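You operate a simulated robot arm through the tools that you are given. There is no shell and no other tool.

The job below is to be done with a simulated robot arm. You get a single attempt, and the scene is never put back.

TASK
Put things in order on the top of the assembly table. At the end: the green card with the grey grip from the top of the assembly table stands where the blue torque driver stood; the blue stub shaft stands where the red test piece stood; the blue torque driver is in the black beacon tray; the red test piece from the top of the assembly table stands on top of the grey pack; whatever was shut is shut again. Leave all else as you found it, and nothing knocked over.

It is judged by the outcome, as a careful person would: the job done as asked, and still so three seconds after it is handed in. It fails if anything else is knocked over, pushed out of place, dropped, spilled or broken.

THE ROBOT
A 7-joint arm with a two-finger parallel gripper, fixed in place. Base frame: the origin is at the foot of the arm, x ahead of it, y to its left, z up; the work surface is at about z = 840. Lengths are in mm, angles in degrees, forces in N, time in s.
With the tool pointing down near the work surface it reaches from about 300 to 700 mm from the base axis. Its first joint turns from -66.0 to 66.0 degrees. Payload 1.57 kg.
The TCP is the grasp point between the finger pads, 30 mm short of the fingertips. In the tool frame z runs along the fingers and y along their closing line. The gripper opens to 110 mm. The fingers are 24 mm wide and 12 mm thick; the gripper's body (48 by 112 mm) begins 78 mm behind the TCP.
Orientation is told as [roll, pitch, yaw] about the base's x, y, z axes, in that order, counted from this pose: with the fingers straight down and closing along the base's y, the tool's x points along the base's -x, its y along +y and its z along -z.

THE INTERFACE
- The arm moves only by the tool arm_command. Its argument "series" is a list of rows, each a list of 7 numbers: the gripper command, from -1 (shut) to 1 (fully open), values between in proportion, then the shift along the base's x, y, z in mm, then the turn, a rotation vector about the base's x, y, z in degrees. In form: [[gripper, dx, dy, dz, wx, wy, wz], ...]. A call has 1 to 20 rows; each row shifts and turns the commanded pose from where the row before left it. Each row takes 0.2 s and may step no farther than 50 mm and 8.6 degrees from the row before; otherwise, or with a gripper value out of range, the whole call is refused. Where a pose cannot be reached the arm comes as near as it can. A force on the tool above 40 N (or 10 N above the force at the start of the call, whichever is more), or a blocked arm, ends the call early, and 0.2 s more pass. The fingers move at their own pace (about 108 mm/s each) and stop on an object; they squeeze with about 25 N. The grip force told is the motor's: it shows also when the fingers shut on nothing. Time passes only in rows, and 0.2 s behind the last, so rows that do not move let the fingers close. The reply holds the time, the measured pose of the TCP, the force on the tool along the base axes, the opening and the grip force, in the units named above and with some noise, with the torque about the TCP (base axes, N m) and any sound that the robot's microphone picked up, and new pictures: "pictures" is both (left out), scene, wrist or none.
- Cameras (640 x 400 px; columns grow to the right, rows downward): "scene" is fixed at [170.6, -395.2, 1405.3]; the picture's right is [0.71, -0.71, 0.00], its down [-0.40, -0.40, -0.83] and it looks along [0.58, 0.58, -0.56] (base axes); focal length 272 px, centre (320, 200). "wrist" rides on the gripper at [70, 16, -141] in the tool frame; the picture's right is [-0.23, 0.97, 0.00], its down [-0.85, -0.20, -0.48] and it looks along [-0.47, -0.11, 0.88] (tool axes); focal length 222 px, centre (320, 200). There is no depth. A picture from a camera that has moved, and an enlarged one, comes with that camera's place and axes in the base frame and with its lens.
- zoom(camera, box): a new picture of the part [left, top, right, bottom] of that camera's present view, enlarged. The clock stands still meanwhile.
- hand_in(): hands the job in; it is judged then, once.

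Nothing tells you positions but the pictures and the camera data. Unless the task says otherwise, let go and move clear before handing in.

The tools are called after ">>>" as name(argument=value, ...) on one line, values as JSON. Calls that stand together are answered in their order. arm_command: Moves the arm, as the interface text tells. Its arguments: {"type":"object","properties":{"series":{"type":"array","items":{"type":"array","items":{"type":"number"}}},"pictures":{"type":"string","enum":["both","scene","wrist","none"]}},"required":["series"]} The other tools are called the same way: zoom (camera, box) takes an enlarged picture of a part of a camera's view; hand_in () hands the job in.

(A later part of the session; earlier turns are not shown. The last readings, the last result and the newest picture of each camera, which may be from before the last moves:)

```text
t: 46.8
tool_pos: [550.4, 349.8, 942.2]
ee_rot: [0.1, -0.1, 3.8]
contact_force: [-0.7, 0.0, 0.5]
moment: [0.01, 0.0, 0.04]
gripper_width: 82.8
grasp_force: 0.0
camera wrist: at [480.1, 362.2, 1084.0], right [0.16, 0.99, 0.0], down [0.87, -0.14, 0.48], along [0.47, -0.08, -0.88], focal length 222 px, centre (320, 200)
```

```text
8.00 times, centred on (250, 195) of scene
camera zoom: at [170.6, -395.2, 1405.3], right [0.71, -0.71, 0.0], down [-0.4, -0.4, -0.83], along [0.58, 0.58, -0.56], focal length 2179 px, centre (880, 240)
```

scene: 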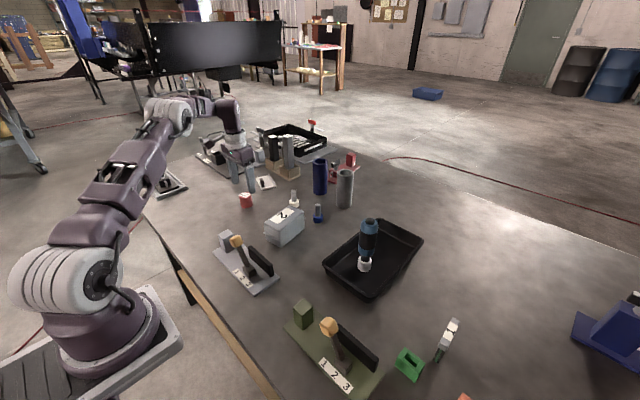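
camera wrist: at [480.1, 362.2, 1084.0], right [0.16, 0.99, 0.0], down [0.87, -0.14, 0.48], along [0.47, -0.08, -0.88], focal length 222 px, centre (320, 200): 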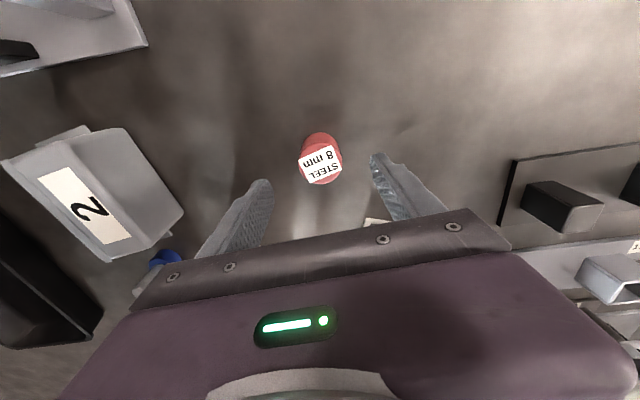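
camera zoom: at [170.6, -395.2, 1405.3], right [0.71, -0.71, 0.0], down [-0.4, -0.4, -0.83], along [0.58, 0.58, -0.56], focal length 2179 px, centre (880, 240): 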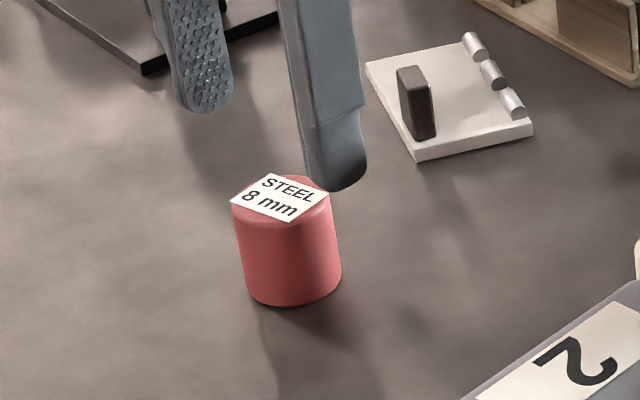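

I descend lower (fingertips ≈ 843), close, and lift by small steps while reading the force.

>>> arm_command(series=[[0.5, 0, 0, -30, 0, 0, 0], [0.5, 0, 0, -25, 0, 0, 0], [0.5, 0, 0, -13, 0, 0, 0], [0.5, 0, 0, 0, 0, 0, 0], [-1, 0, 0, 0, 0, 0, 0], [-1, 0, 0, 0, 0, 0, 0], [-1, 0, 0, 0, 0, 0, 0], [-1, 0, 0, 0, 0, 0, 0], [-1, 0, 0, 0, 0, 0, 0]], pictures="none")

>>> arm_command(series=[[-1, 0, 0, 1, 0, 0, 0], [-1, 0, 0, 0, 0, 0, 0]], pictures="none")

>>> arm_command(series=[[-1, 0, 0, 1, 0, 0, 0], [-1, 0, 0, 0, 0, 0, 0]], pictures="none")

```text
t: 48.8
tool_pos: [549.2, 350.8, 874.4]
ee_rot: [0.1, -0.2, 3.9]
contact_force: [-0.8, -0.4, -0.1]
moment: [-0.01, 0.0, -0.01]
gripper_width: 40.0
grasp_force: 24.5
```

```text
t: 49.4
tool_pos: [550.3, 349.7, 876.3]
ee_rot: [0.0, -0.1, 3.9]
contact_force: [0.1, 0.1, 0.2]
moment: [0.01, 0.02, 0.06]
gripper_width: 40.2
grasp_force: 25.1
```

```text
t: 50.0
tool_pos: [549.8, 348.9, 878.0]
ee_rot: [0.1, -0.2, 3.8]
contact_force: [-0.3, -1.5, -2.2]
moment: [-0.01, -0.01, -0.02]
gripper_width: 40.2
grasp_force: 24.8
```

>>> arm_command(series=[[-1, 0, 0, 1, 0, 0, 0], [-1, 0, 0, 0, 0, 0, 0]], pictures="none")

>>> arm_command(series=[[-1, 0, 0, 2, 0, 0, 0], [-1, 0, 0, 0, 0, 0, 0]], pictures="scene")

>>> zoom(camera="scene", box=[220, 170, 280, 220])

```text
t: 50.6
tool_pos: [549.8, 349.3, 877.4]
ee_rot: [0.2, 0.0, 3.8]
contact_force: [-0.4, -0.6, -1.6]
moment: [0.0, 0.02, 0.0]
gripper_width: 40.0
grasp_force: 24.9
```

```text
t: 51.2
tool_pos: [550.1, 349.6, 879.5]
ee_rot: [0.0, -0.2, 3.8]
contact_force: [-0.2, 0.4, -0.9]
moment: [0.01, -0.01, -0.01]
gripper_width: 40.2
grasp_force: 24.9
```

scene: 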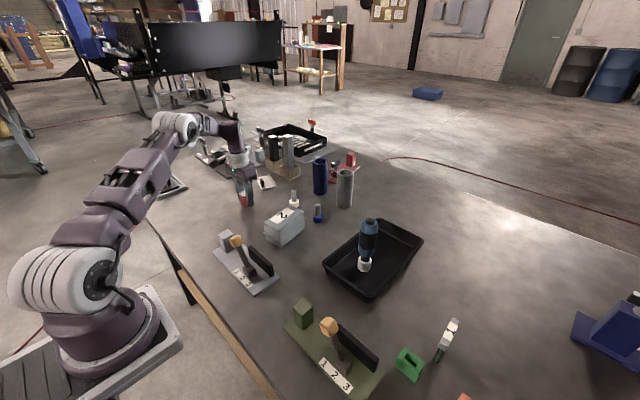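

```text
8.00 times, centred on (250, 195) of scene
camera zoom: at [170.6, -395.2, 1405.3], right [0.71, -0.71, 0.0], down [-0.4, -0.4, -0.83], along [0.58, 0.58, -0.56], focal length 2179 px, centre (880, 240)
```

zoom: 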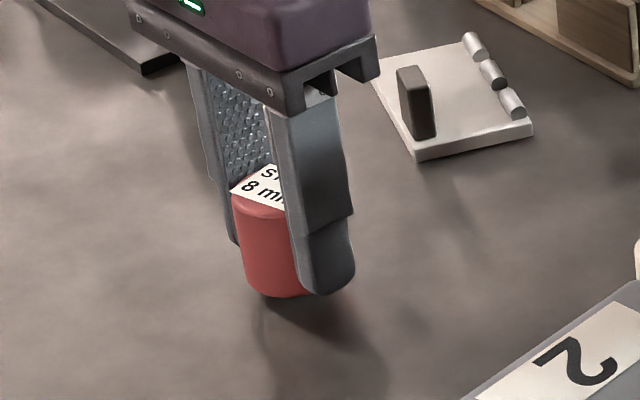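

The red piece is now lifted about 4 mm and held. I continue lifting slowly, checking the grip.

>>> arm_command(series=[[-1, 0, 0, 2, 0, 0, 0], [-1, 0, 0, 2, 0, 0, 0], [-1, 0, 0, 2, 0, 0, 0], [-1, 0, 0, 0, 0, 0, 0]], pictures="wrist")

>>> zoom(camera="scene", box=[220, 170, 280, 220])

```text
t: 52.2
tool_pos: [550.4, 349.9, 886.0]
ee_rot: [0.1, -0.1, 3.8]
contact_force: [0.4, -0.7, -1.4]
moment: [0.02, 0.0, 0.03]
gripper_width: 40.1
grasp_force: 24.9
camera wrist: at [479.5, 361.7, 1028.0], right [0.16, 0.99, 0.0], down [0.87, -0.14, 0.48], along [0.47, -0.08, -0.88], focal length 222 px, centre (320, 200)
```

wrist: 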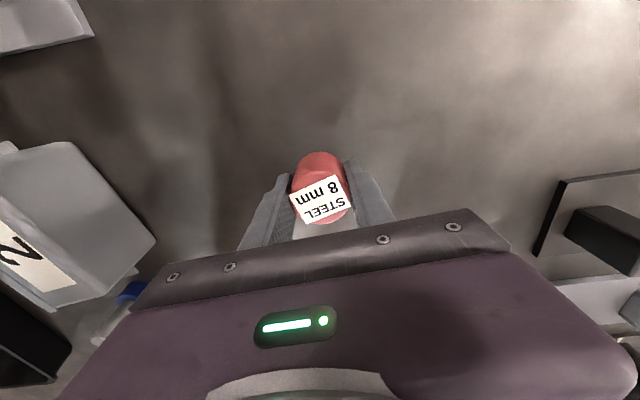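

```text
8.00 times, centred on (250, 195) of scene
camera zoom: at [170.6, -395.2, 1405.3], right [0.71, -0.71, 0.0], down [-0.4, -0.4, -0.83], along [0.58, 0.58, -0.56], focal length 2179 px, centre (880, 240)
```

zoom: 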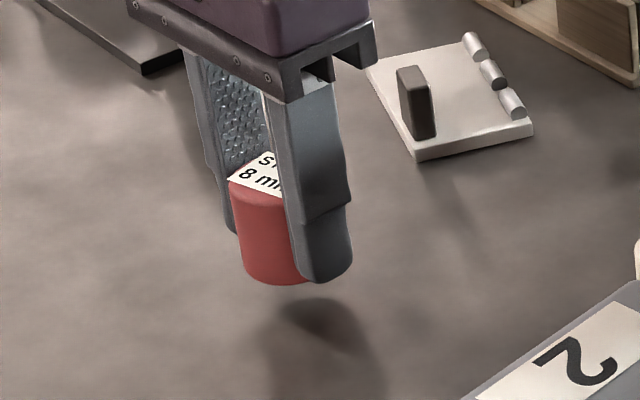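

Held firmly, about 11 mm off the table. I lift further gently.

>>> arm_command(series=[[-1, 0, 0, 3, 0, 0, 0], [-1, 0, 0, 5, 0, 0, 0], [-1, 0, 0, 6, 0, 0, 0], [-1, 0, 0, 6, 0, 0, 0], [-1, 0, 0, 6, 0, 0, 0], [-1, 0, 0, 5, 0, 0, 0], [-1, 0, 0, 0, 0, 0, 0]], pictures="wrist")

>>> zoom(camera="scene", box=[220, 160, 280, 210])

```text
t: 53.8
tool_pos: [550.9, 350.1, 917.7]
ee_rot: [0.1, -0.1, 3.7]
contact_force: [0.1, -0.6, -1.0]
moment: [0.0, 0.02, -0.03]
gripper_width: 40.0
grasp_force: 24.9
camera wrist: at [479.6, 361.5, 1058.7], right [0.16, 0.99, 0.0], down [0.87, -0.14, 0.48], along [0.47, -0.08, -0.88], focal length 222 px, centre (320, 200)
```

wrist: 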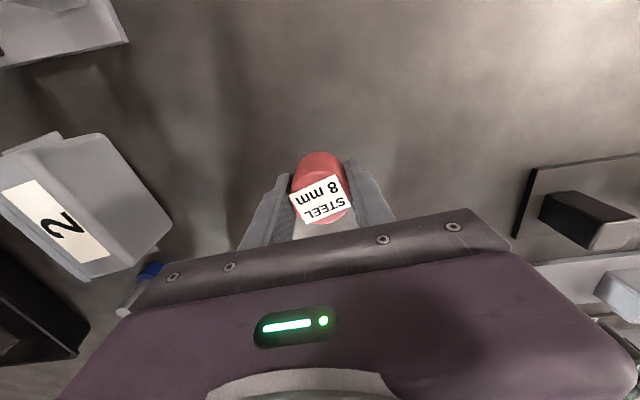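

```text
8.00 times, centred on (250, 185) of scene
camera zoom: at [170.6, -395.2, 1405.3], right [0.71, -0.71, 0.0], down [-0.4, -0.4, -0.83], along [0.58, 0.58, -0.56], focal length 2179 px, centre (880, 320)
```

zoom: 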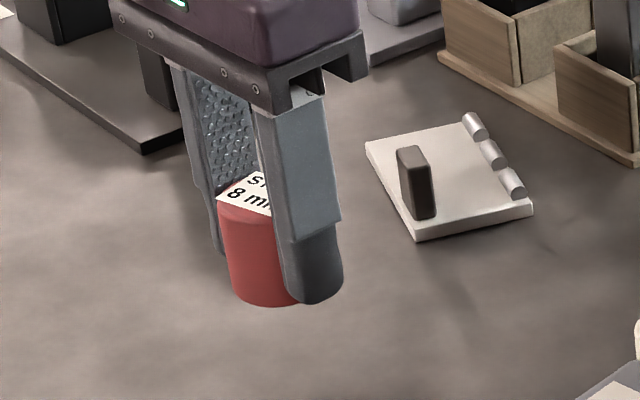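

Still held with no slip. I raise to z ≈ 970 and carry it gently over the pack.

>>> arm_command(series=[[-1, 0, 0, 5, 0, 0, 0], [-1, 0, 0, 8, 0, 0, 0], [-1, 0, 0, 10, 0, 0, 0], [-1, 0, 0, 10, 0, 0, 0], [-1, 0, 0, 10, 0, 0, 0], [-1, 0, 0, 8, 0, 0, 0], [-1, 0, -5, 4, 0, 0, 0], [-1, 0, -12, 0, 0, 0, 0], [-1, 0, -18, 0, 0, 0, 0], [-1, 0, -20, 0, 0, 0, 0], [-1, 0, -15, 0, 0, 0, 0], [-1, 0, 0, 0, 0, 0, 0]], pictures="both")

```text
t: 56.4
tool_pos: [549.9, 280.0, 972.2]
ee_rot: [0.1, -0.2, 3.9]
contact_force: [-0.2, -0.8, -0.4]
moment: [-0.01, -0.01, 0.02]
gripper_width: 40.1
grasp_force: 25.1
camera wrist: at [479.7, 291.3, 1113.7], right [0.16, 0.99, 0.0], down [0.87, -0.14, 0.48], along [0.47, -0.08, -0.88], focal length 222 px, centre (320, 200)
```

scene: 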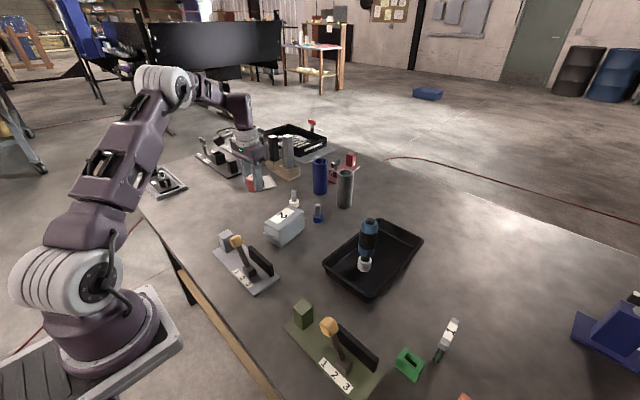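
wrist: 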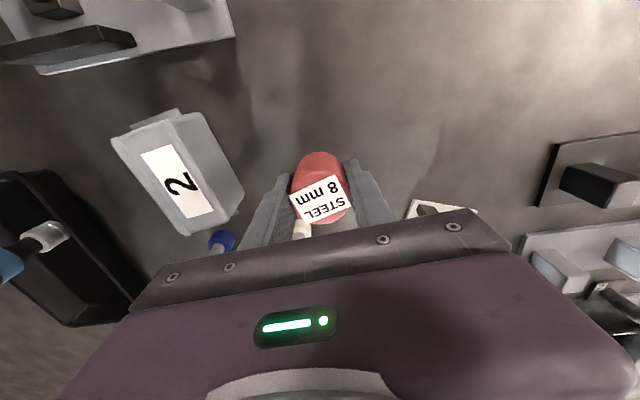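

>>> arm_command(series=[[-1, 0, -10, 0, 0, 0, 0], [-1, 0, -18, 0, 0, 0, 0], [-1, 0, -20, 0, 0, 0, 0], [-1, 0, -20, 0, 0, 0, 0], [-1, 0, -20, 0, 0, 0, 0], [-1, 0, -20, 0, 0, 0, 0], [-1, -1, -20, 0, 0, 0, 0], [-1, -1, -12, 0, 0, 0, 0], [-1, 0, -6, 0, 0, 0, 0], [-1, 0, 0, 0, 0, 0, 0]], pictures="both")

>>> zoom(camera="wrist", box=[240, 60, 400, 240])

>>> zoom(camera="scene", box=[240, 160, 340, 240])

```text
t: 58.6
tool_pos: [547.4, 132.5, 971.5]
ee_rot: [0.2, -0.1, 3.8]
contact_force: [-0.4, -0.5, -0.8]
moment: [-0.01, 0.0, 0.02]
gripper_width: 40.3
grasp_force: 25.1
camera wrist: at [477.4, 144.9, 1113.9], right [0.16, 0.99, 0.0], down [0.87, -0.14, 0.48], along [0.47, -0.08, -0.88], focal length 222 px, centre (320, 200)
```

scene: 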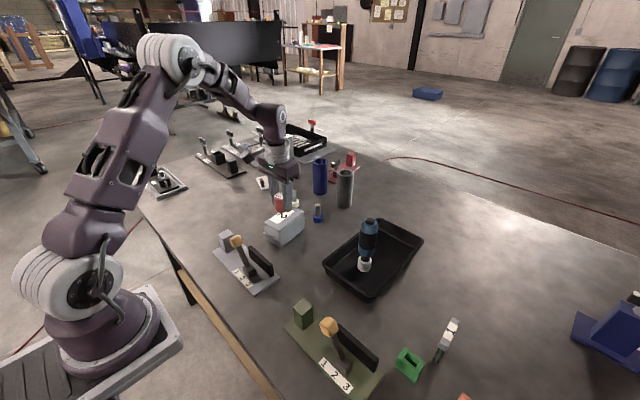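
wrist: 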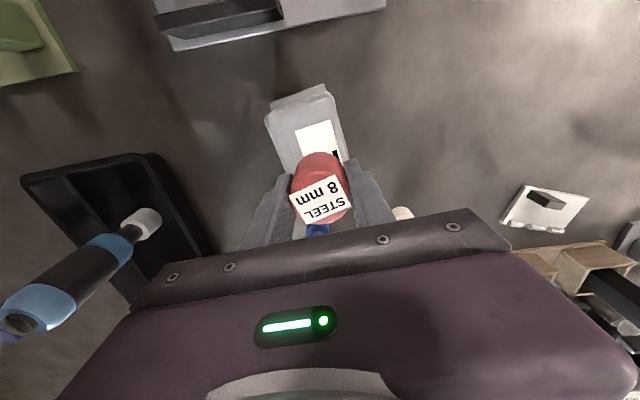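

```text
2.22 times, centred on (320, 150) of wrist
camera zoom: at [477.4, 144.9, 1113.9], right [0.16, 0.99, 0.0], down [0.87, -0.14, 0.48], along [0.47, -0.08, -0.88], focal length 494 px, centre (320, 311)
```

zoom: 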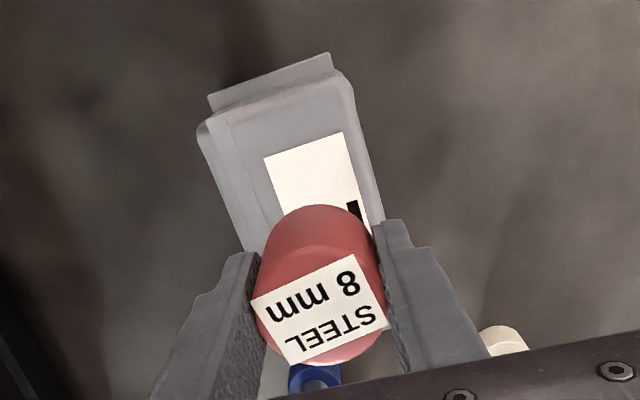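

```text
5.00 times, centred on (290, 200) of scene
camera zoom: at [170.6, -395.2, 1405.3], right [0.71, -0.71, 0.0], down [-0.4, -0.4, -0.83], along [0.58, 0.58, -0.56], focal length 1362 px, centre (470, 200)
```

zoom: 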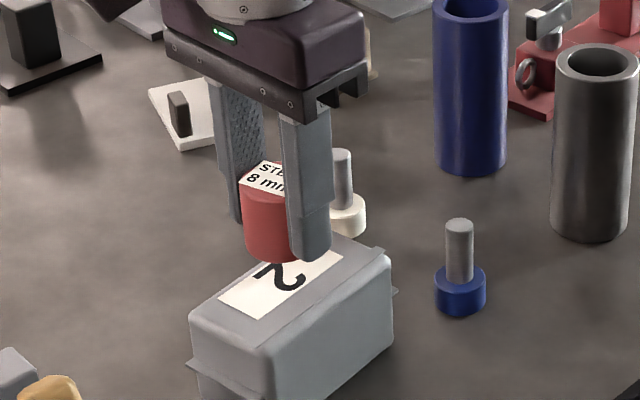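

The piece is above the pack; the flat top lies between y ≈ 111 and 160 here, so I shift 2 mm to the left, then lower step by step.

>>> arm_command(series=[[-1, 0.5, 2, -5, 0, 0, 0], [-1, 0, 0, -7, 0, 0, 0], [-1, 0, 0, -5, 0, 0, 0], [-1, 0, 0, -3, 0, 0, 0], [-1, 0, 0, 0, 0, 0, 0]], pictures="scene")

>>> zoom(camera="scene", box=[240, 160, 340, 240])

```text
t: 59.8
tool_pos: [548.4, 134.8, 951.4]
ee_rot: [0.1, 0.0, 3.8]
contact_force: [0.2, -0.3, -1.3]
moment: [0.01, 0.02, 0.03]
gripper_width: 40.1
grasp_force: 25.1
```

scene: 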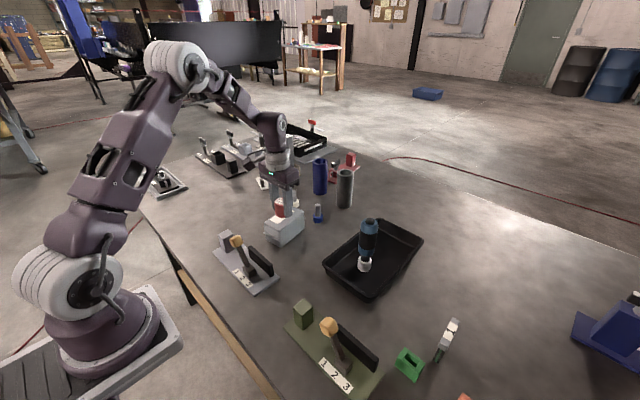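

```text
5.00 times, centred on (290, 200) of scene
camera zoom: at [170.6, -395.2, 1405.3], right [0.71, -0.71, 0.0], down [-0.4, -0.4, -0.83], along [0.58, 0.58, -0.56], focal length 1362 px, centre (470, 200)
```

zoom: 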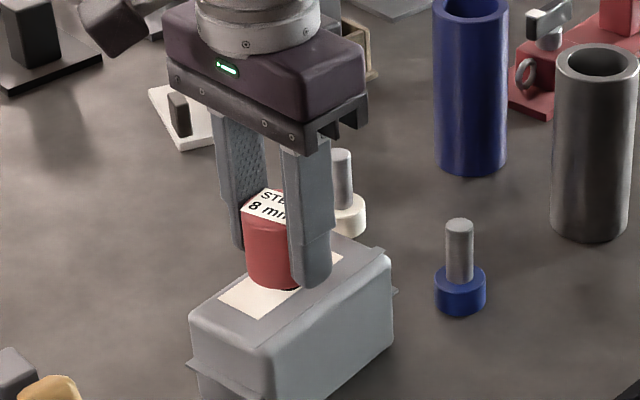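

>>> arm_command(series=[[-1, 0, 0, -2, 0, 0, 0], [-1, 0, 0, -2, 0, 0, 0], [-1, 0, 0, 0, 0, 0, 0]], pictures="none")

>>> arm_command(series=[[-1, 0, 0, -1.5, 0, 0, 0], [-1, 0, 0, 0, 0, 0, 0]], pictures="none")

```text
t: 60.6
tool_pos: [548.5, 137.1, 947.1]
ee_rot: [0.1, -0.1, 3.8]
contact_force: [-0.3, -0.2, -1.5]
moment: [-0.01, -0.02, -0.02]
gripper_width: 40.2
grasp_force: 24.9
```

```text
t: 61.2
tool_pos: [548.6, 135.7, 946.2]
ee_rot: [0.1, -0.1, 3.9]
contact_force: [0.5, 0.4, -0.7]
moment: [-0.02, -0.03, -0.05]
gripper_width: 40.1
grasp_force: 25.0
```

>>> arm_command(series=[[-1, 0, 0, -1.2, 0, 0, 0], [-1, 0, 0, 0, 0, 0, 0]], pictures="none")

>>> arm_command(series=[[-1, 0, 0, -1, 0, 0, 0], [-1, 0, 0, 0, 0, 0, 0]], pictures="scene")

>>> zoom(camera="scene", box=[250, 180, 320, 240])

```text
t: 61.8
tool_pos: [548.6, 135.9, 945.4]
ee_rot: [0.1, -0.1, 3.8]
contact_force: [0.7, 0.8, -1.0]
moment: [0.01, -0.05, -0.01]
gripper_width: 40.0
grasp_force: 25.2
```

```text
t: 62.4
tool_pos: [547.0, 136.9, 944.4]
ee_rot: [0.1, -0.1, 3.8]
contact_force: [-0.5, -0.7, -1.4]
moment: [0.01, 0.02, 0.01]
gripper_width: 39.9
grasp_force: 25.0
```

scene: 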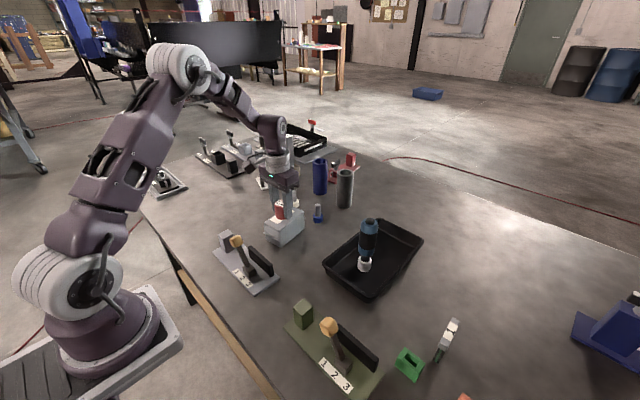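

```text
6.67 times, centred on (285, 210) of scene
camera zoom: at [170.6, -395.2, 1405.3], right [0.71, -0.71, 0.0], down [-0.4, -0.4, -0.83], along [0.58, 0.58, -0.56], focal length 1816 px, centre (553, 133)
```

zoom: 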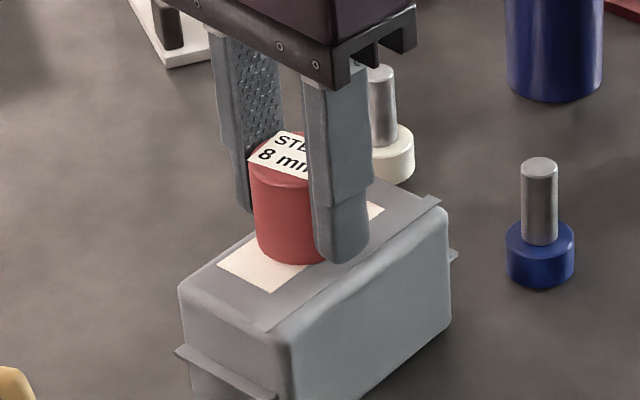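

>>> arm_command(series=[[-1, 0, 0, -1, 0, 0, 0], [-1, 0, 0, 0, 0, 0, 0]], pictures="none")

>>> arm_command(series=[[-1, 0, 0, -1, 0, 0, 0], [-1, 0, 0, 0, 0, 0, 0]], pictures="none")

```text
t: 63.0
tool_pos: [549.4, 136.5, 944.5]
ee_rot: [0.2, -0.2, 3.9]
contact_force: [-2.4, 0.3, 13.8]
moment: [-0.07, 0.1, 0.01]
gripper_width: 40.1
grasp_force: 24.7
```

```text
t: 63.6
tool_pos: [549.6, 136.2, 943.5]
ee_rot: [0.0, -0.2, 3.9]
contact_force: [-1.0, 2.6, 23.2]
moment: [-0.06, -0.05, -0.05]
gripper_width: 40.0
grasp_force: 24.7
```

Contact made (a little too firm). I ease back 1 mm and release.

>>> arm_command(series=[[-1, 0, 0, 1.2, 0, 0, 0], [-1, 0, 0, 0, 0, 0, 0]], pictures="none")

>>> arm_command(series=[[-0.1, 0, 0, 0, 0, 0, 0], [0.1, 0, 0, 0, 0, 0, 0], [0.1, 0, 0, 0, 0, 0, 0]], pictures="both")

>>> zoom(camera="scene", box=[250, 180, 320, 240])

>>> zoom(camera="wrist", box=[240, 60, 400, 240])

```text
t: 64.2
tool_pos: [548.2, 135.0, 943.6]
ee_rot: [0.1, 0.1, 3.8]
contact_force: [2.4, 1.1, 5.9]
moment: [0.0, -0.17, 0.0]
gripper_width: 40.1
grasp_force: 24.9
```

```text
t: 65.0
tool_pos: [548.8, 136.3, 942.6]
ee_rot: [0.1, 0.0, 3.8]
contact_force: [-0.9, 0.2, -0.3]
moment: [0.05, -0.01, 0.01]
gripper_width: 60.6
grasp_force: 0.2
camera wrist: at [478.0, 147.5, 1085.7], right [0.16, 0.99, 0.0], down [0.87, -0.14, 0.48], along [0.47, -0.08, -0.88], focal length 222 px, centre (320, 200)
```

scene: 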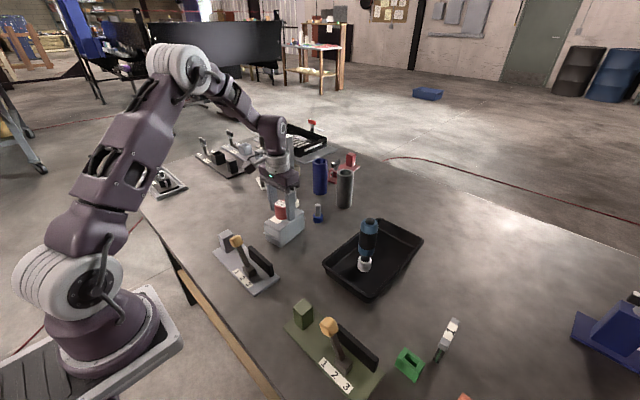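
wrist: 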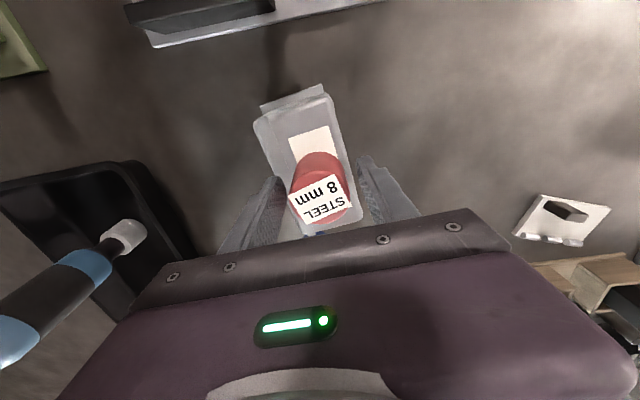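

```text
6.67 times, centred on (285, 210) of scene
camera zoom: at [170.6, -395.2, 1405.3], right [0.71, -0.71, 0.0], down [-0.4, -0.4, -0.83], along [0.58, 0.58, -0.56], focal length 1816 px, centre (553, 133)
```

zoom: 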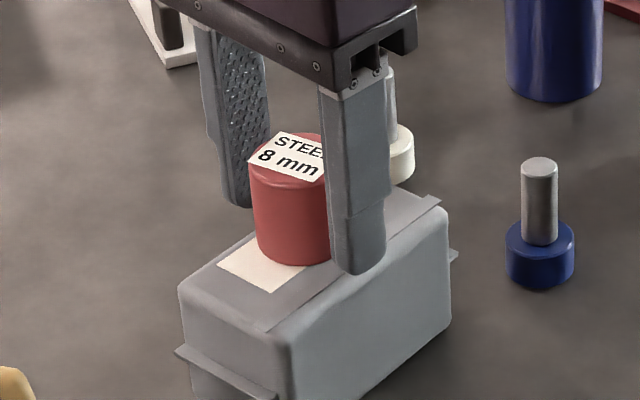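

```text
2.22 times, centred on (320, 150) of wrist
camera zoom: at [478.0, 147.5, 1085.7], right [0.16, 0.99, 0.0], down [0.87, -0.14, 0.48], along [0.47, -0.08, -0.88], focal length 494 px, centre (320, 311)
```

zoom: 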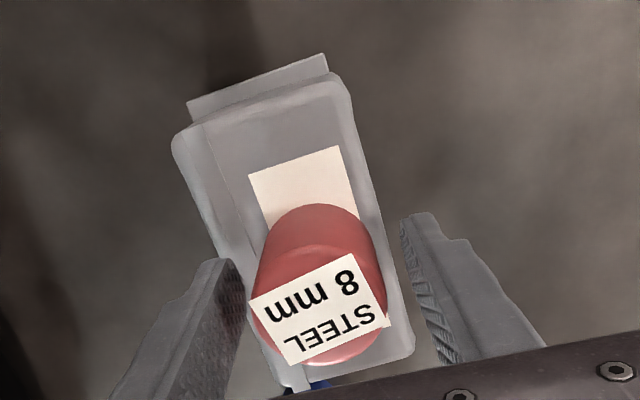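

The red piece stands squarely on the pack. I rise straight up and then move toward the blue shaft for a closer look.

>>> arm_command(series=[[0.1, 0, 0, 15, 0, 0, 0], [0.1, 0, 0, 25, 0, 0, 0], [0.1, 0, 0, 30, 0, 0, 0], [0.1, 25, -8, 0, 0, 0, 0], [0.1, 30, -10, 0, 0, 0, 0], [0.1, 0, 0, 0, 0, 0, 0]], pictures="both")

>>> zoom(camera="wrist", box=[240, 90, 400, 230])

>>> zoom(camera="scene", box=[240, 160, 360, 240])

```text
t: 66.4
tool_pos: [604.1, 117.4, 1012.8]
ee_rot: [0.2, -0.1, 3.7]
contact_force: [0.1, 0.5, 0.2]
moment: [0.0, 0.02, 0.0]
gripper_width: 60.4
grasp_force: 0.0
camera wrist: at [533.1, 129.0, 1155.4], right [0.16, 0.99, 0.0], down [0.87, -0.14, 0.48], along [0.47, -0.08, -0.88], focal length 222 px, centre (320, 200)
```

scene: 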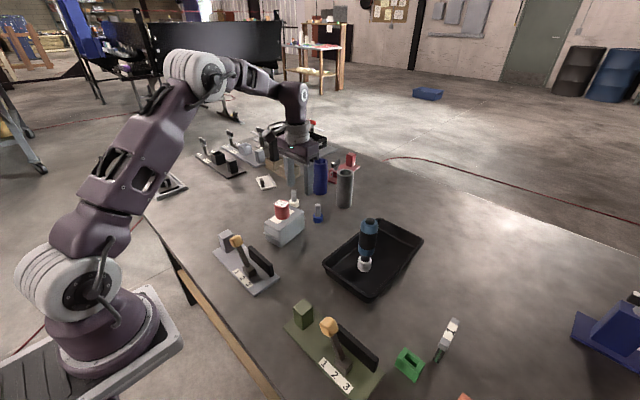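
wrist: 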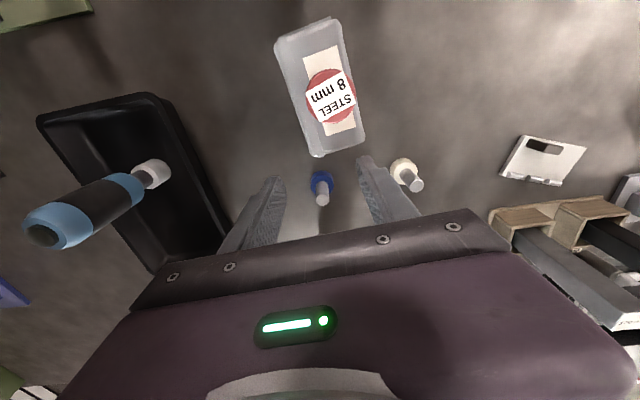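

```text
2.86 times, centred on (320, 160) of wrist
camera zoom: at [533.1, 129.0, 1155.4], right [0.16, 0.99, 0.0], down [0.87, -0.14, 0.48], along [0.47, -0.08, -0.88], focal length 635 px, centre (320, 314)
```

zoom: 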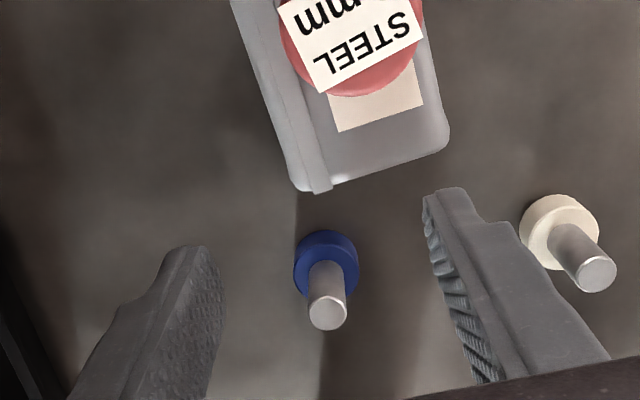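

```text
5.00 times, centred on (300, 200) of scene
camera zoom: at [170.6, -395.2, 1405.3], right [0.71, -0.71, 0.0], down [-0.4, -0.4, -0.83], along [0.58, 0.58, -0.56], focal length 1362 px, centre (420, 200)
```

zoom: 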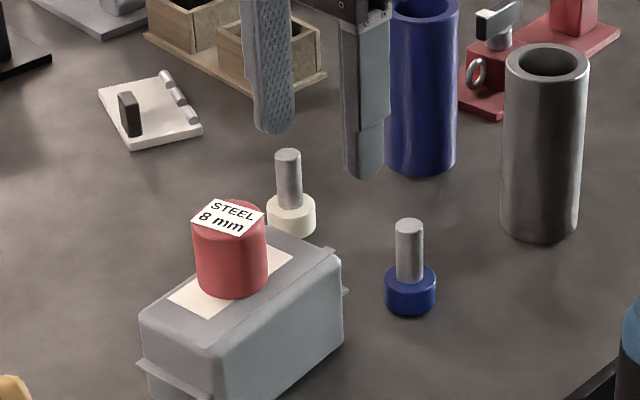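

Red piece stands on the pack. The blue shaft's axis is at about (665.5, 110), top z ≈ 910, flange ≈ 20 mm high. I approach with the fingers straddling it.

>>> arm_command(series=[[0.1, 18, -2, -17, 0, 0, 0], [0.1, 18, -2, -18, 0, 0, 0], [0.1, 15, -2, -18, 0, 0, 0], [0.1, 0, 0, 0, 0, 0, 0]], pictures="both")

>>> zoom(camera="wrist", box=[240, 90, 400, 230])

>>> zoom(camera="scene", box=[260, 160, 360, 240])

```text
t: 67.4
tool_pos: [654.9, 112.1, 960.3]
ee_rot: [0.1, -0.2, 3.8]
contact_force: [0.1, 0.0, 0.7]
moment: [-0.02, -0.03, -0.02]
gripper_width: 60.3
grasp_force: 0.0
camera wrist: at [583.9, 123.8, 1103.3], right [0.16, 0.99, 0.0], down [0.87, -0.14, 0.48], along [0.47, -0.08, -0.88], focal length 222 px, centre (320, 200)
```

scene: 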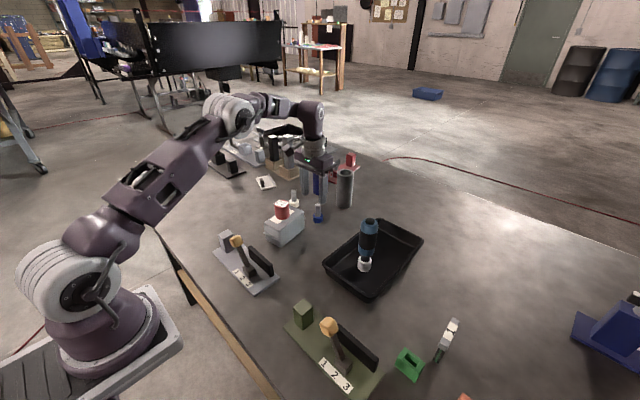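
wrist: 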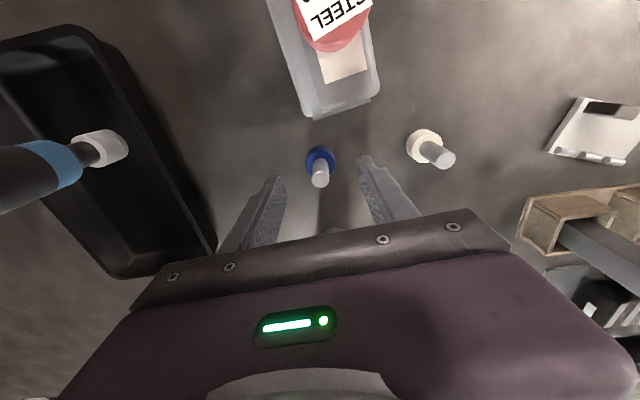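

```text
2.86 times, centred on (320, 160) of wrist
camera zoom: at [583.9, 123.8, 1103.3], right [0.16, 0.99, 0.0], down [0.87, -0.14, 0.48], along [0.47, -0.08, -0.88], focal length 635 px, centre (320, 314)
```

zoom: 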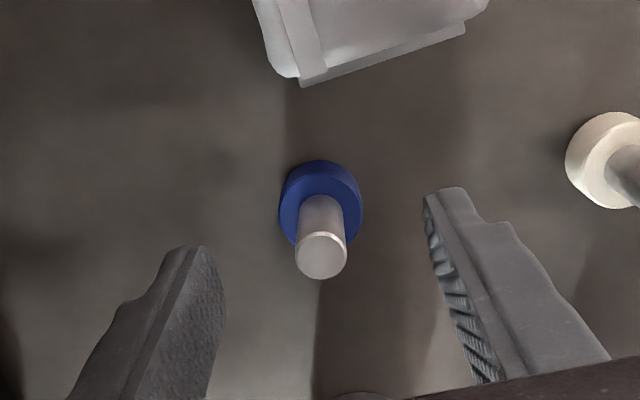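

```text
5.00 times, centred on (310, 200) of scene
camera zoom: at [170.6, -395.2, 1405.3], right [0.71, -0.71, 0.0], down [-0.4, -0.4, -0.83], along [0.58, 0.58, -0.56], focal length 1362 px, centre (370, 200)
```

zoom: 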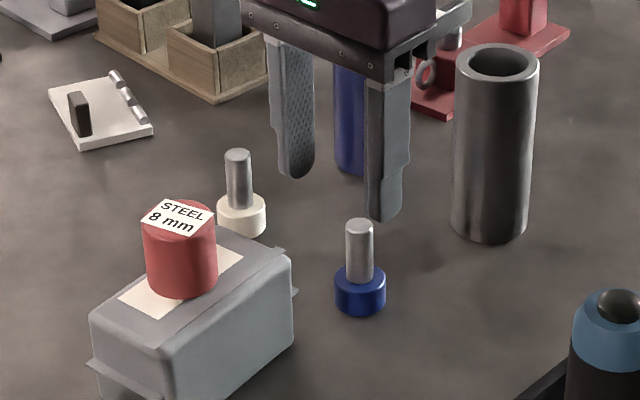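

Refined: shaft axis ≈ (670.5, 110), top z ≈ 901, flange top ≈ 862. I move forward while descending to z ≈ 930 and check.

>>> arm_command(series=[[0.1, 5, -1, -12, 0, 0, 0], [0.1, 5, -1, -10, 0, 0, 0], [0.1, 5.5, 0, -8, 0, 0, 0], [0.1, 0, 0, 0, 0, 0, 0]], pictures="wrist")

>>> zoom(camera="wrist", box=[240, 90, 400, 230])

>>> zoom(camera="scene", box=[260, 160, 360, 240])

```text
t: 68.4
tool_pos: [670.0, 110.0, 931.4]
ee_rot: [0.0, -0.1, 3.9]
contact_force: [0.4, 0.0, -0.1]
moment: [-0.04, -0.01, 0.01]
gripper_width: 60.7
grasp_force: 0.0
camera wrist: at [599.2, 121.2, 1072.2], right [0.16, 0.99, 0.0], down [0.87, -0.14, 0.48], along [0.47, -0.08, -0.88], focal length 222 px, centre (320, 200)
```

wrist: 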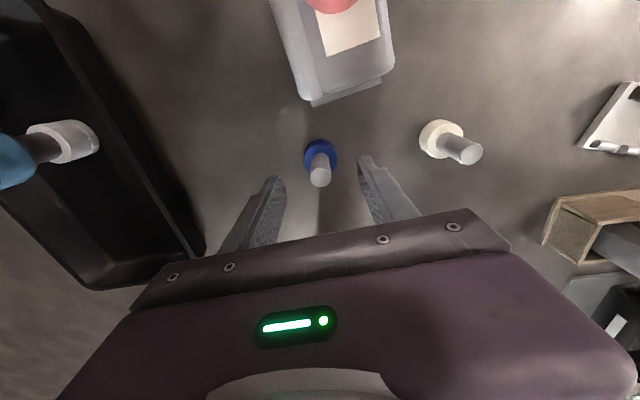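

```text
2.86 times, centred on (320, 160) of wrist
camera zoom: at [599.2, 121.2, 1072.2], right [0.16, 0.99, 0.0], down [0.87, -0.14, 0.48], along [0.47, -0.08, -0.88], focal length 635 px, centre (320, 314)
```

zoom: 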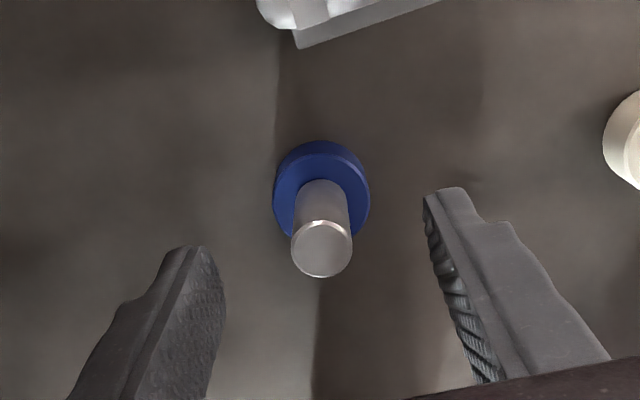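

```text
5.00 times, centred on (310, 200) of scene
camera zoom: at [170.6, -395.2, 1405.3], right [0.71, -0.71, 0.0], down [-0.4, -0.4, -0.83], along [0.58, 0.58, -0.56], focal length 1362 px, centre (370, 200)
```

zoom: 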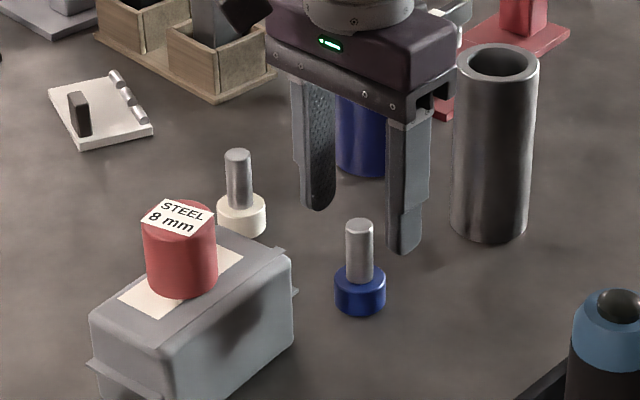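

Centred. I descend to z ≈ 896 and close on the shaft.

>>> arm_command(series=[[0.1, 0, 0, -15, 0, 0, 0], [0.1, 0, 0, -12, 0, 0, 0], [0.1, 0, 0, -8, 0, 0, 0], [0.1, 0, 0, 0, 0, 0, 0]], pictures="wrist")

>>> zoom(camera="wrist", box=[240, 90, 400, 230])

>>> zoom(camera="scene", box=[260, 160, 360, 240])

```text
t: 69.4
tool_pos: [668.9, 109.4, 895.5]
ee_rot: [0.0, -0.1, 3.8]
contact_force: [-0.5, -0.7, -0.4]
moment: [-0.05, -0.01, -0.03]
gripper_width: 60.6
grasp_force: 0.1
camera wrist: at [599.5, 121.4, 1037.6], right [0.16, 0.99, 0.0], down [0.87, -0.14, 0.48], along [0.47, -0.08, -0.88], focal length 222 px, centre (320, 200)
```

wrist: 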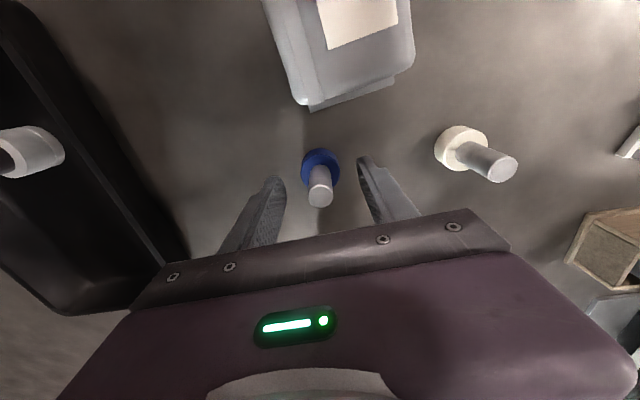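

```text
2.86 times, centred on (320, 160) of wrist
camera zoom: at [599.5, 121.4, 1037.6], right [0.16, 0.99, 0.0], down [0.87, -0.14, 0.48], along [0.47, -0.08, -0.88], focal length 635 px, centre (320, 314)
```

zoom: 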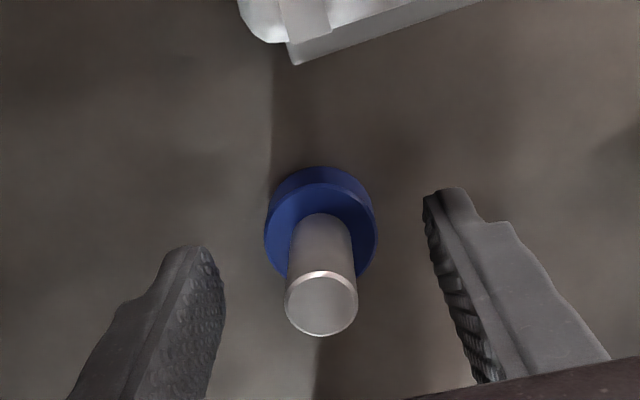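

```text
5.00 times, centred on (310, 200) of scene
camera zoom: at [170.6, -395.2, 1405.3], right [0.71, -0.71, 0.0], down [-0.4, -0.4, -0.83], along [0.58, 0.58, -0.56], focal length 1362 px, centre (370, 200)
```

zoom: 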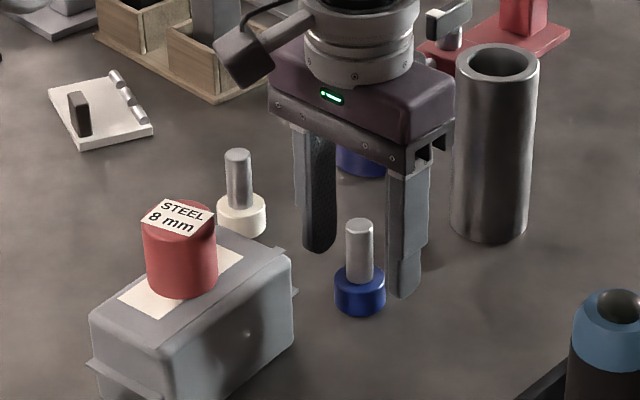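

The shaft sits exactly at the grasp point. I close, then lift in small steps.

>>> arm_command(series=[[-1, 0, 0, 0, 0, 0, 0], [-1, 0, 0, 0, 0, 0, 0], [-1, 0, 0, 0, 0, 0, 0], [-1, 0, 0, 0, 0, 0, 0]], pictures="none")

>>> arm_command(series=[[-1, 0, 0, 1, 0, 0, 0], [-1, 0, 0, 1.5, 0, 0, 0], [-1, 0, 0, 1.5, 0, 0, 0], [-1, 0, 0, 0, 0, 0, 0]], pictures="wrist")

>>> zoom(camera="scene", box=[260, 160, 360, 240])

```text
t: 70.4
tool_pos: [670.3, 109.6, 895.5]
ee_rot: [0.0, -0.1, 3.7]
contact_force: [0.3, -0.7, 0.7]
moment: [-0.1, -0.02, 0.04]
gripper_width: 17.1
grasp_force: 24.7
```

```text
t: 71.4
tool_pos: [669.5, 110.0, 898.8]
ee_rot: [0.1, -0.1, 3.8]
contact_force: [-0.4, -0.8, -1.3]
moment: [-0.02, -0.01, 0.0]
gripper_width: 16.9
grasp_force: 25.3
camera wrist: at [599.3, 121.6, 1041.3], right [0.16, 0.99, 0.0], down [0.87, -0.14, 0.48], along [0.47, -0.08, -0.88], focal length 222 px, centre (320, 200)
```

wrist: 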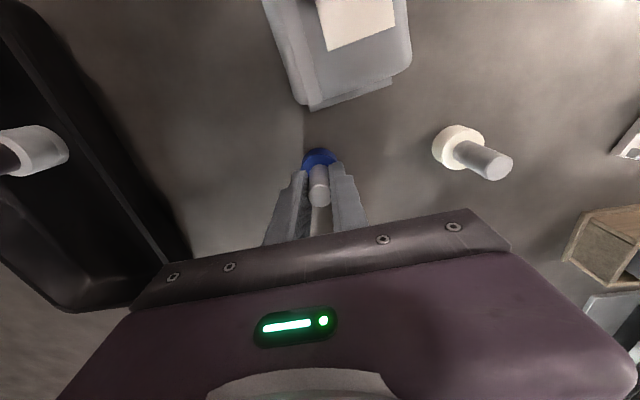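

```text
5.00 times, centred on (310, 200) of scene
camera zoom: at [170.6, -395.2, 1405.3], right [0.71, -0.71, 0.0], down [-0.4, -0.4, -0.83], along [0.58, 0.58, -0.56], focal length 1362 px, centre (370, 200)
```

zoom: 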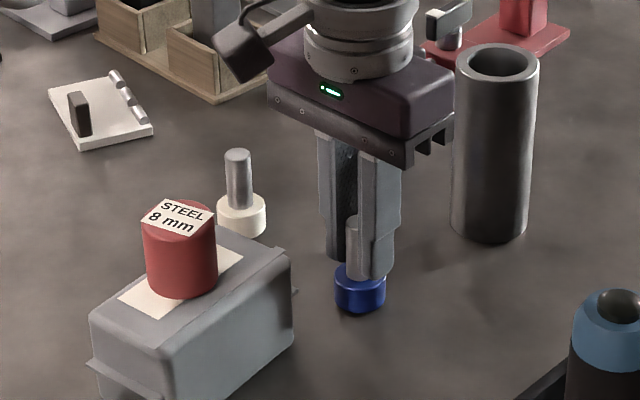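

The shaft is held. I lift gently, drifting slightly inward to stay within reach, clear of the pack.

>>> arm_command(series=[[-1, 0, 0, 4, 0, 0, 0], [-1, 0, 0, 7, 0, 0, 0], [-1, 0, 0, 8, 0, 0, 0], [-1, 0, 0, 8, 0, 0, 0], [-1, -6, 2, 10, 0, 0, 0], [-1, -8, 2, 12, 0, 0, 0], [-1, -8, 2, 12, 0, 0, 0], [-1, -3, 0, 12, 0, 0, 0], [-1, 0, 0, 4, 0, 0, 0], [-1, 0, 0, 0, 0, 0, 0]], pictures="both")

>>> zoom(camera="scene", box=[240, 140, 360, 240])

```text
t: 73.6
tool_pos: [644.9, 116.0, 976.8]
ee_rot: [0.1, -0.1, 3.9]
contact_force: [0.2, 0.2, -1.5]
moment: [0.02, 0.03, 0.01]
gripper_width: 16.8
grasp_force: 24.9
camera wrist: at [574.0, 127.7, 1119.0], right [0.16, 0.99, 0.0], down [0.87, -0.14, 0.48], along [0.47, -0.08, -0.88], focal length 222 px, centre (320, 200)
```

scene: 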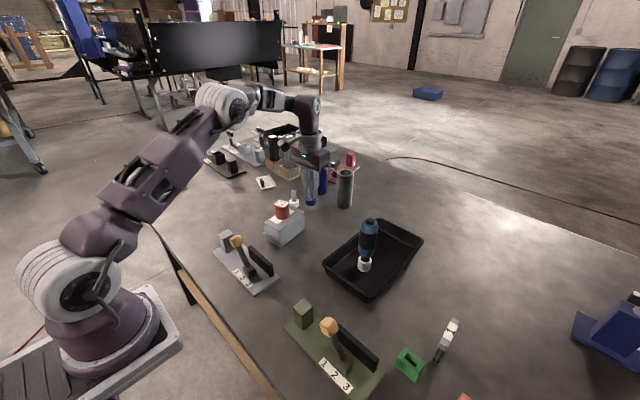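
wrist: 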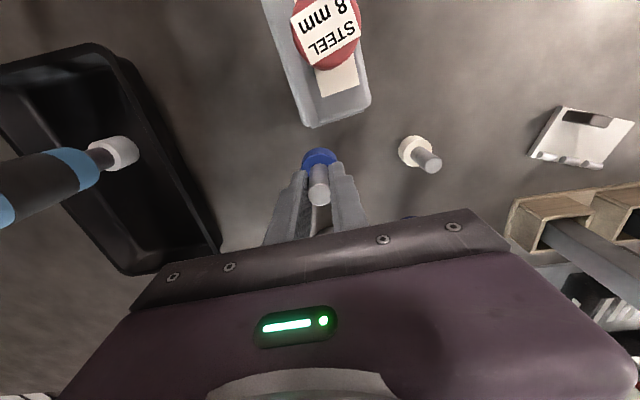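

```text
4.00 times, centred on (300, 190) of scene
camera zoom: at [170.6, -395.2, 1405.3], right [0.71, -0.71, 0.0], down [-0.4, -0.4, -0.83], along [0.58, 0.58, -0.56], focal length 1090 px, centre (400, 240)
```

zoom: 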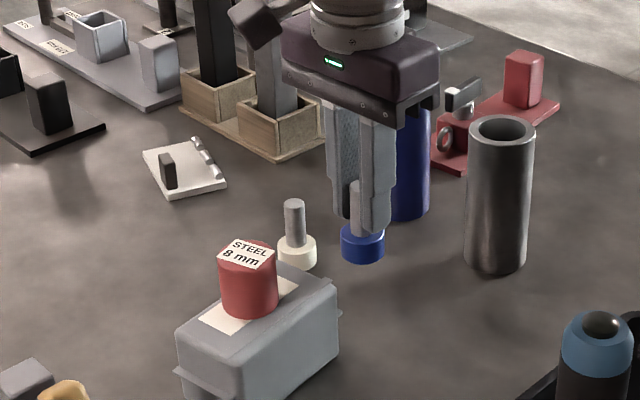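

Shaft held with its bottom at z ≈ 921. I carry it to the red piece's former place at (551, 350).

>>> arm_command(series=[[-1, -4, 10, 0, 0, 0, 0], [-1, -7, 17, 0, 0, 0, 0], [-1, -8, 20, 0, 0, 0, 0], [-1, -8, 20, 0, 0, 0, 0], [-1, -8, 20, 0, 0, 0, 0], [-1, -8, 20, 0, 0, 0, 0], [-1, -8, 20, 0, 0, 0, 0], [-1, -8, 20, 0, 0, 0, 0], [-1, -8, 20, 0, 0, 0, 0], [-1, -8, 20, 0, 0, 0, 0], [-1, -8, 20, 0, 0, 0, 0], [-1, -7, 17, 0, 0, 0, 0], [-1, -4, 10, 0, 0, 0, 0], [-1, 0, 0, 0, 0, 0, 0]], pictures="both")

```text
t: 76.6
tool_pos: [551.0, 350.7, 975.7]
ee_rot: [0.2, 0.0, 3.7]
contact_force: [0.1, 0.4, -0.4]
moment: [-0.01, 0.05, 0.0]
gripper_width: 17.0
grasp_force: 24.7
camera wrist: at [480.9, 362.3, 1117.9], right [0.16, 0.99, 0.0], down [0.87, -0.14, 0.48], along [0.47, -0.08, -0.88], focal length 222 px, centre (320, 200)
```

scene: 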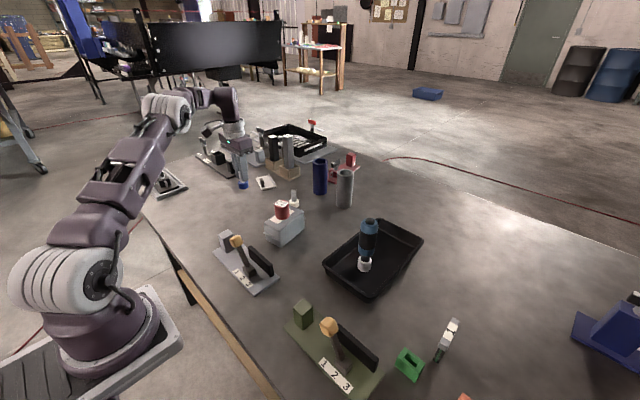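
wrist: 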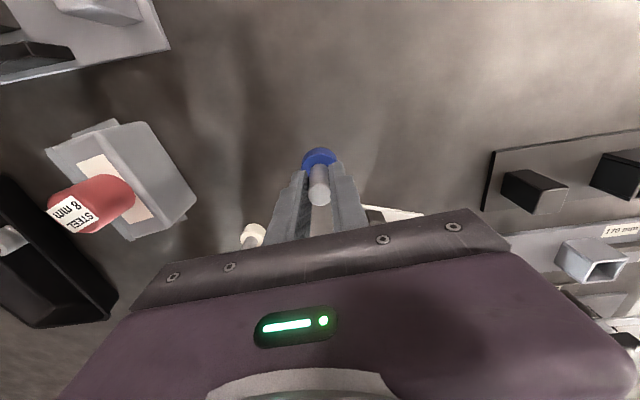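

Over the spot at (551, 350). I lower it to just above the table, then in small steps.

>>> arm_command(series=[[-1, 0, -0.5, -10, 0, 0, 0], [-1, 0, 0, -20, 0, 0, 0], [-1, 0, 0, -20, 0, 0, 0], [-1, 0, 0, -15, 0, 0, 0], [-1, 0, 0, -8, 0, 0, 0], [-1, 0, 0, -3, 0, 0, 0], [-1, 0, 0, 0, 0, 0, 0]], pictures="scene")

>>> zoom(camera="scene", box=[210, 160, 300, 230])

```text
t: 78.2
tool_pos: [550.5, 350.2, 901.0]
ee_rot: [0.0, -0.1, 3.8]
contact_force: [-0.3, 0.4, -0.7]
moment: [0.05, 0.0, 0.0]
gripper_width: 16.8
grasp_force: 25.2
```

scene: 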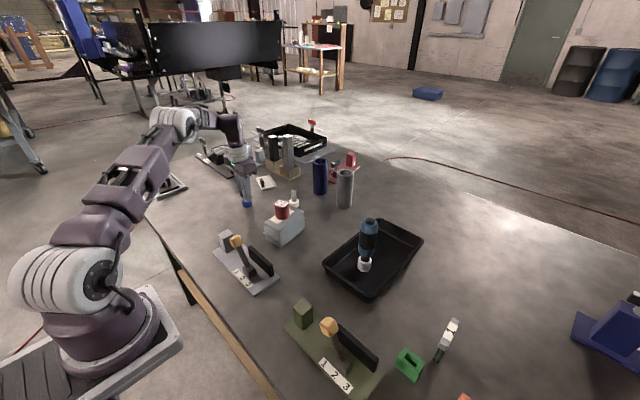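

```text
5.71 times, centred on (255, 195) of scene
camera zoom: at [170.6, -395.2, 1405.3], right [0.71, -0.71, 0.0], down [-0.4, -0.4, -0.83], along [0.58, 0.58, -0.56], focal length 1557 px, centre (691, 229)
```

zoom: 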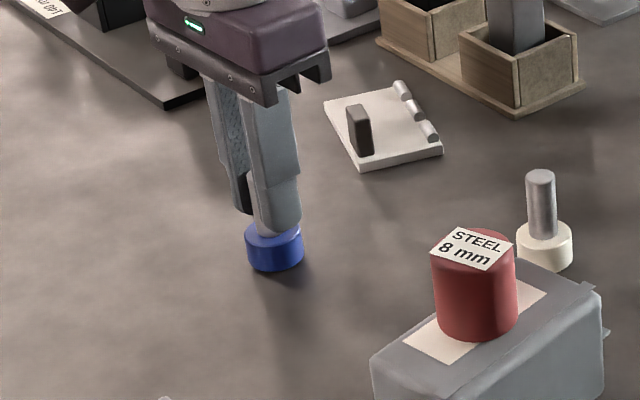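

>>> arm_command(series=[[-1, 0, 0, -2, 0, 0, 0], [-1, 0, 0, -1.5, 0, 0, 0], [-1, 0, 0, 0, 0, 0, 0]], pictures="none")

>>> arm_command(series=[[-1, 0, 0, -1, 0, 0, 0], [-1, 0, 0, 0, 0, 0, 0]], pictures="none")

```text
t: 79.0
tool_pos: [552.0, 347.8, 898.9]
ee_rot: [0.1, -0.2, 4.0]
contact_force: [-4.0, -3.2, 19.5]
moment: [-0.25, 0.23, 0.11]
gripper_width: 17.0
grasp_force: 25.4
```

```text
t: 79.6
tool_pos: [550.9, 349.4, 896.9]
ee_rot: [0.0, -0.3, 3.9]
contact_force: [2.7, -0.9, 20.6]
moment: [-0.11, -0.13, 0.08]
gripper_width: 16.9
grasp_force: 24.7
```

Contact made; I back off slightly to relieve the pressure.

>>> arm_command(series=[[-1, 0, 0, 1, 0, 0, 0], [-1, 0, 0, 0, 0, 0, 0]], pictures="none")

```text
t: 80.2
tool_pos: [552.9, 349.8, 896.0]
ee_rot: [0.2, -0.2, 3.9]
contact_force: [5.0, 0.6, 11.5]
moment: [-0.02, -0.4, 0.05]
gripper_width: 16.8
grasp_force: 24.8
```

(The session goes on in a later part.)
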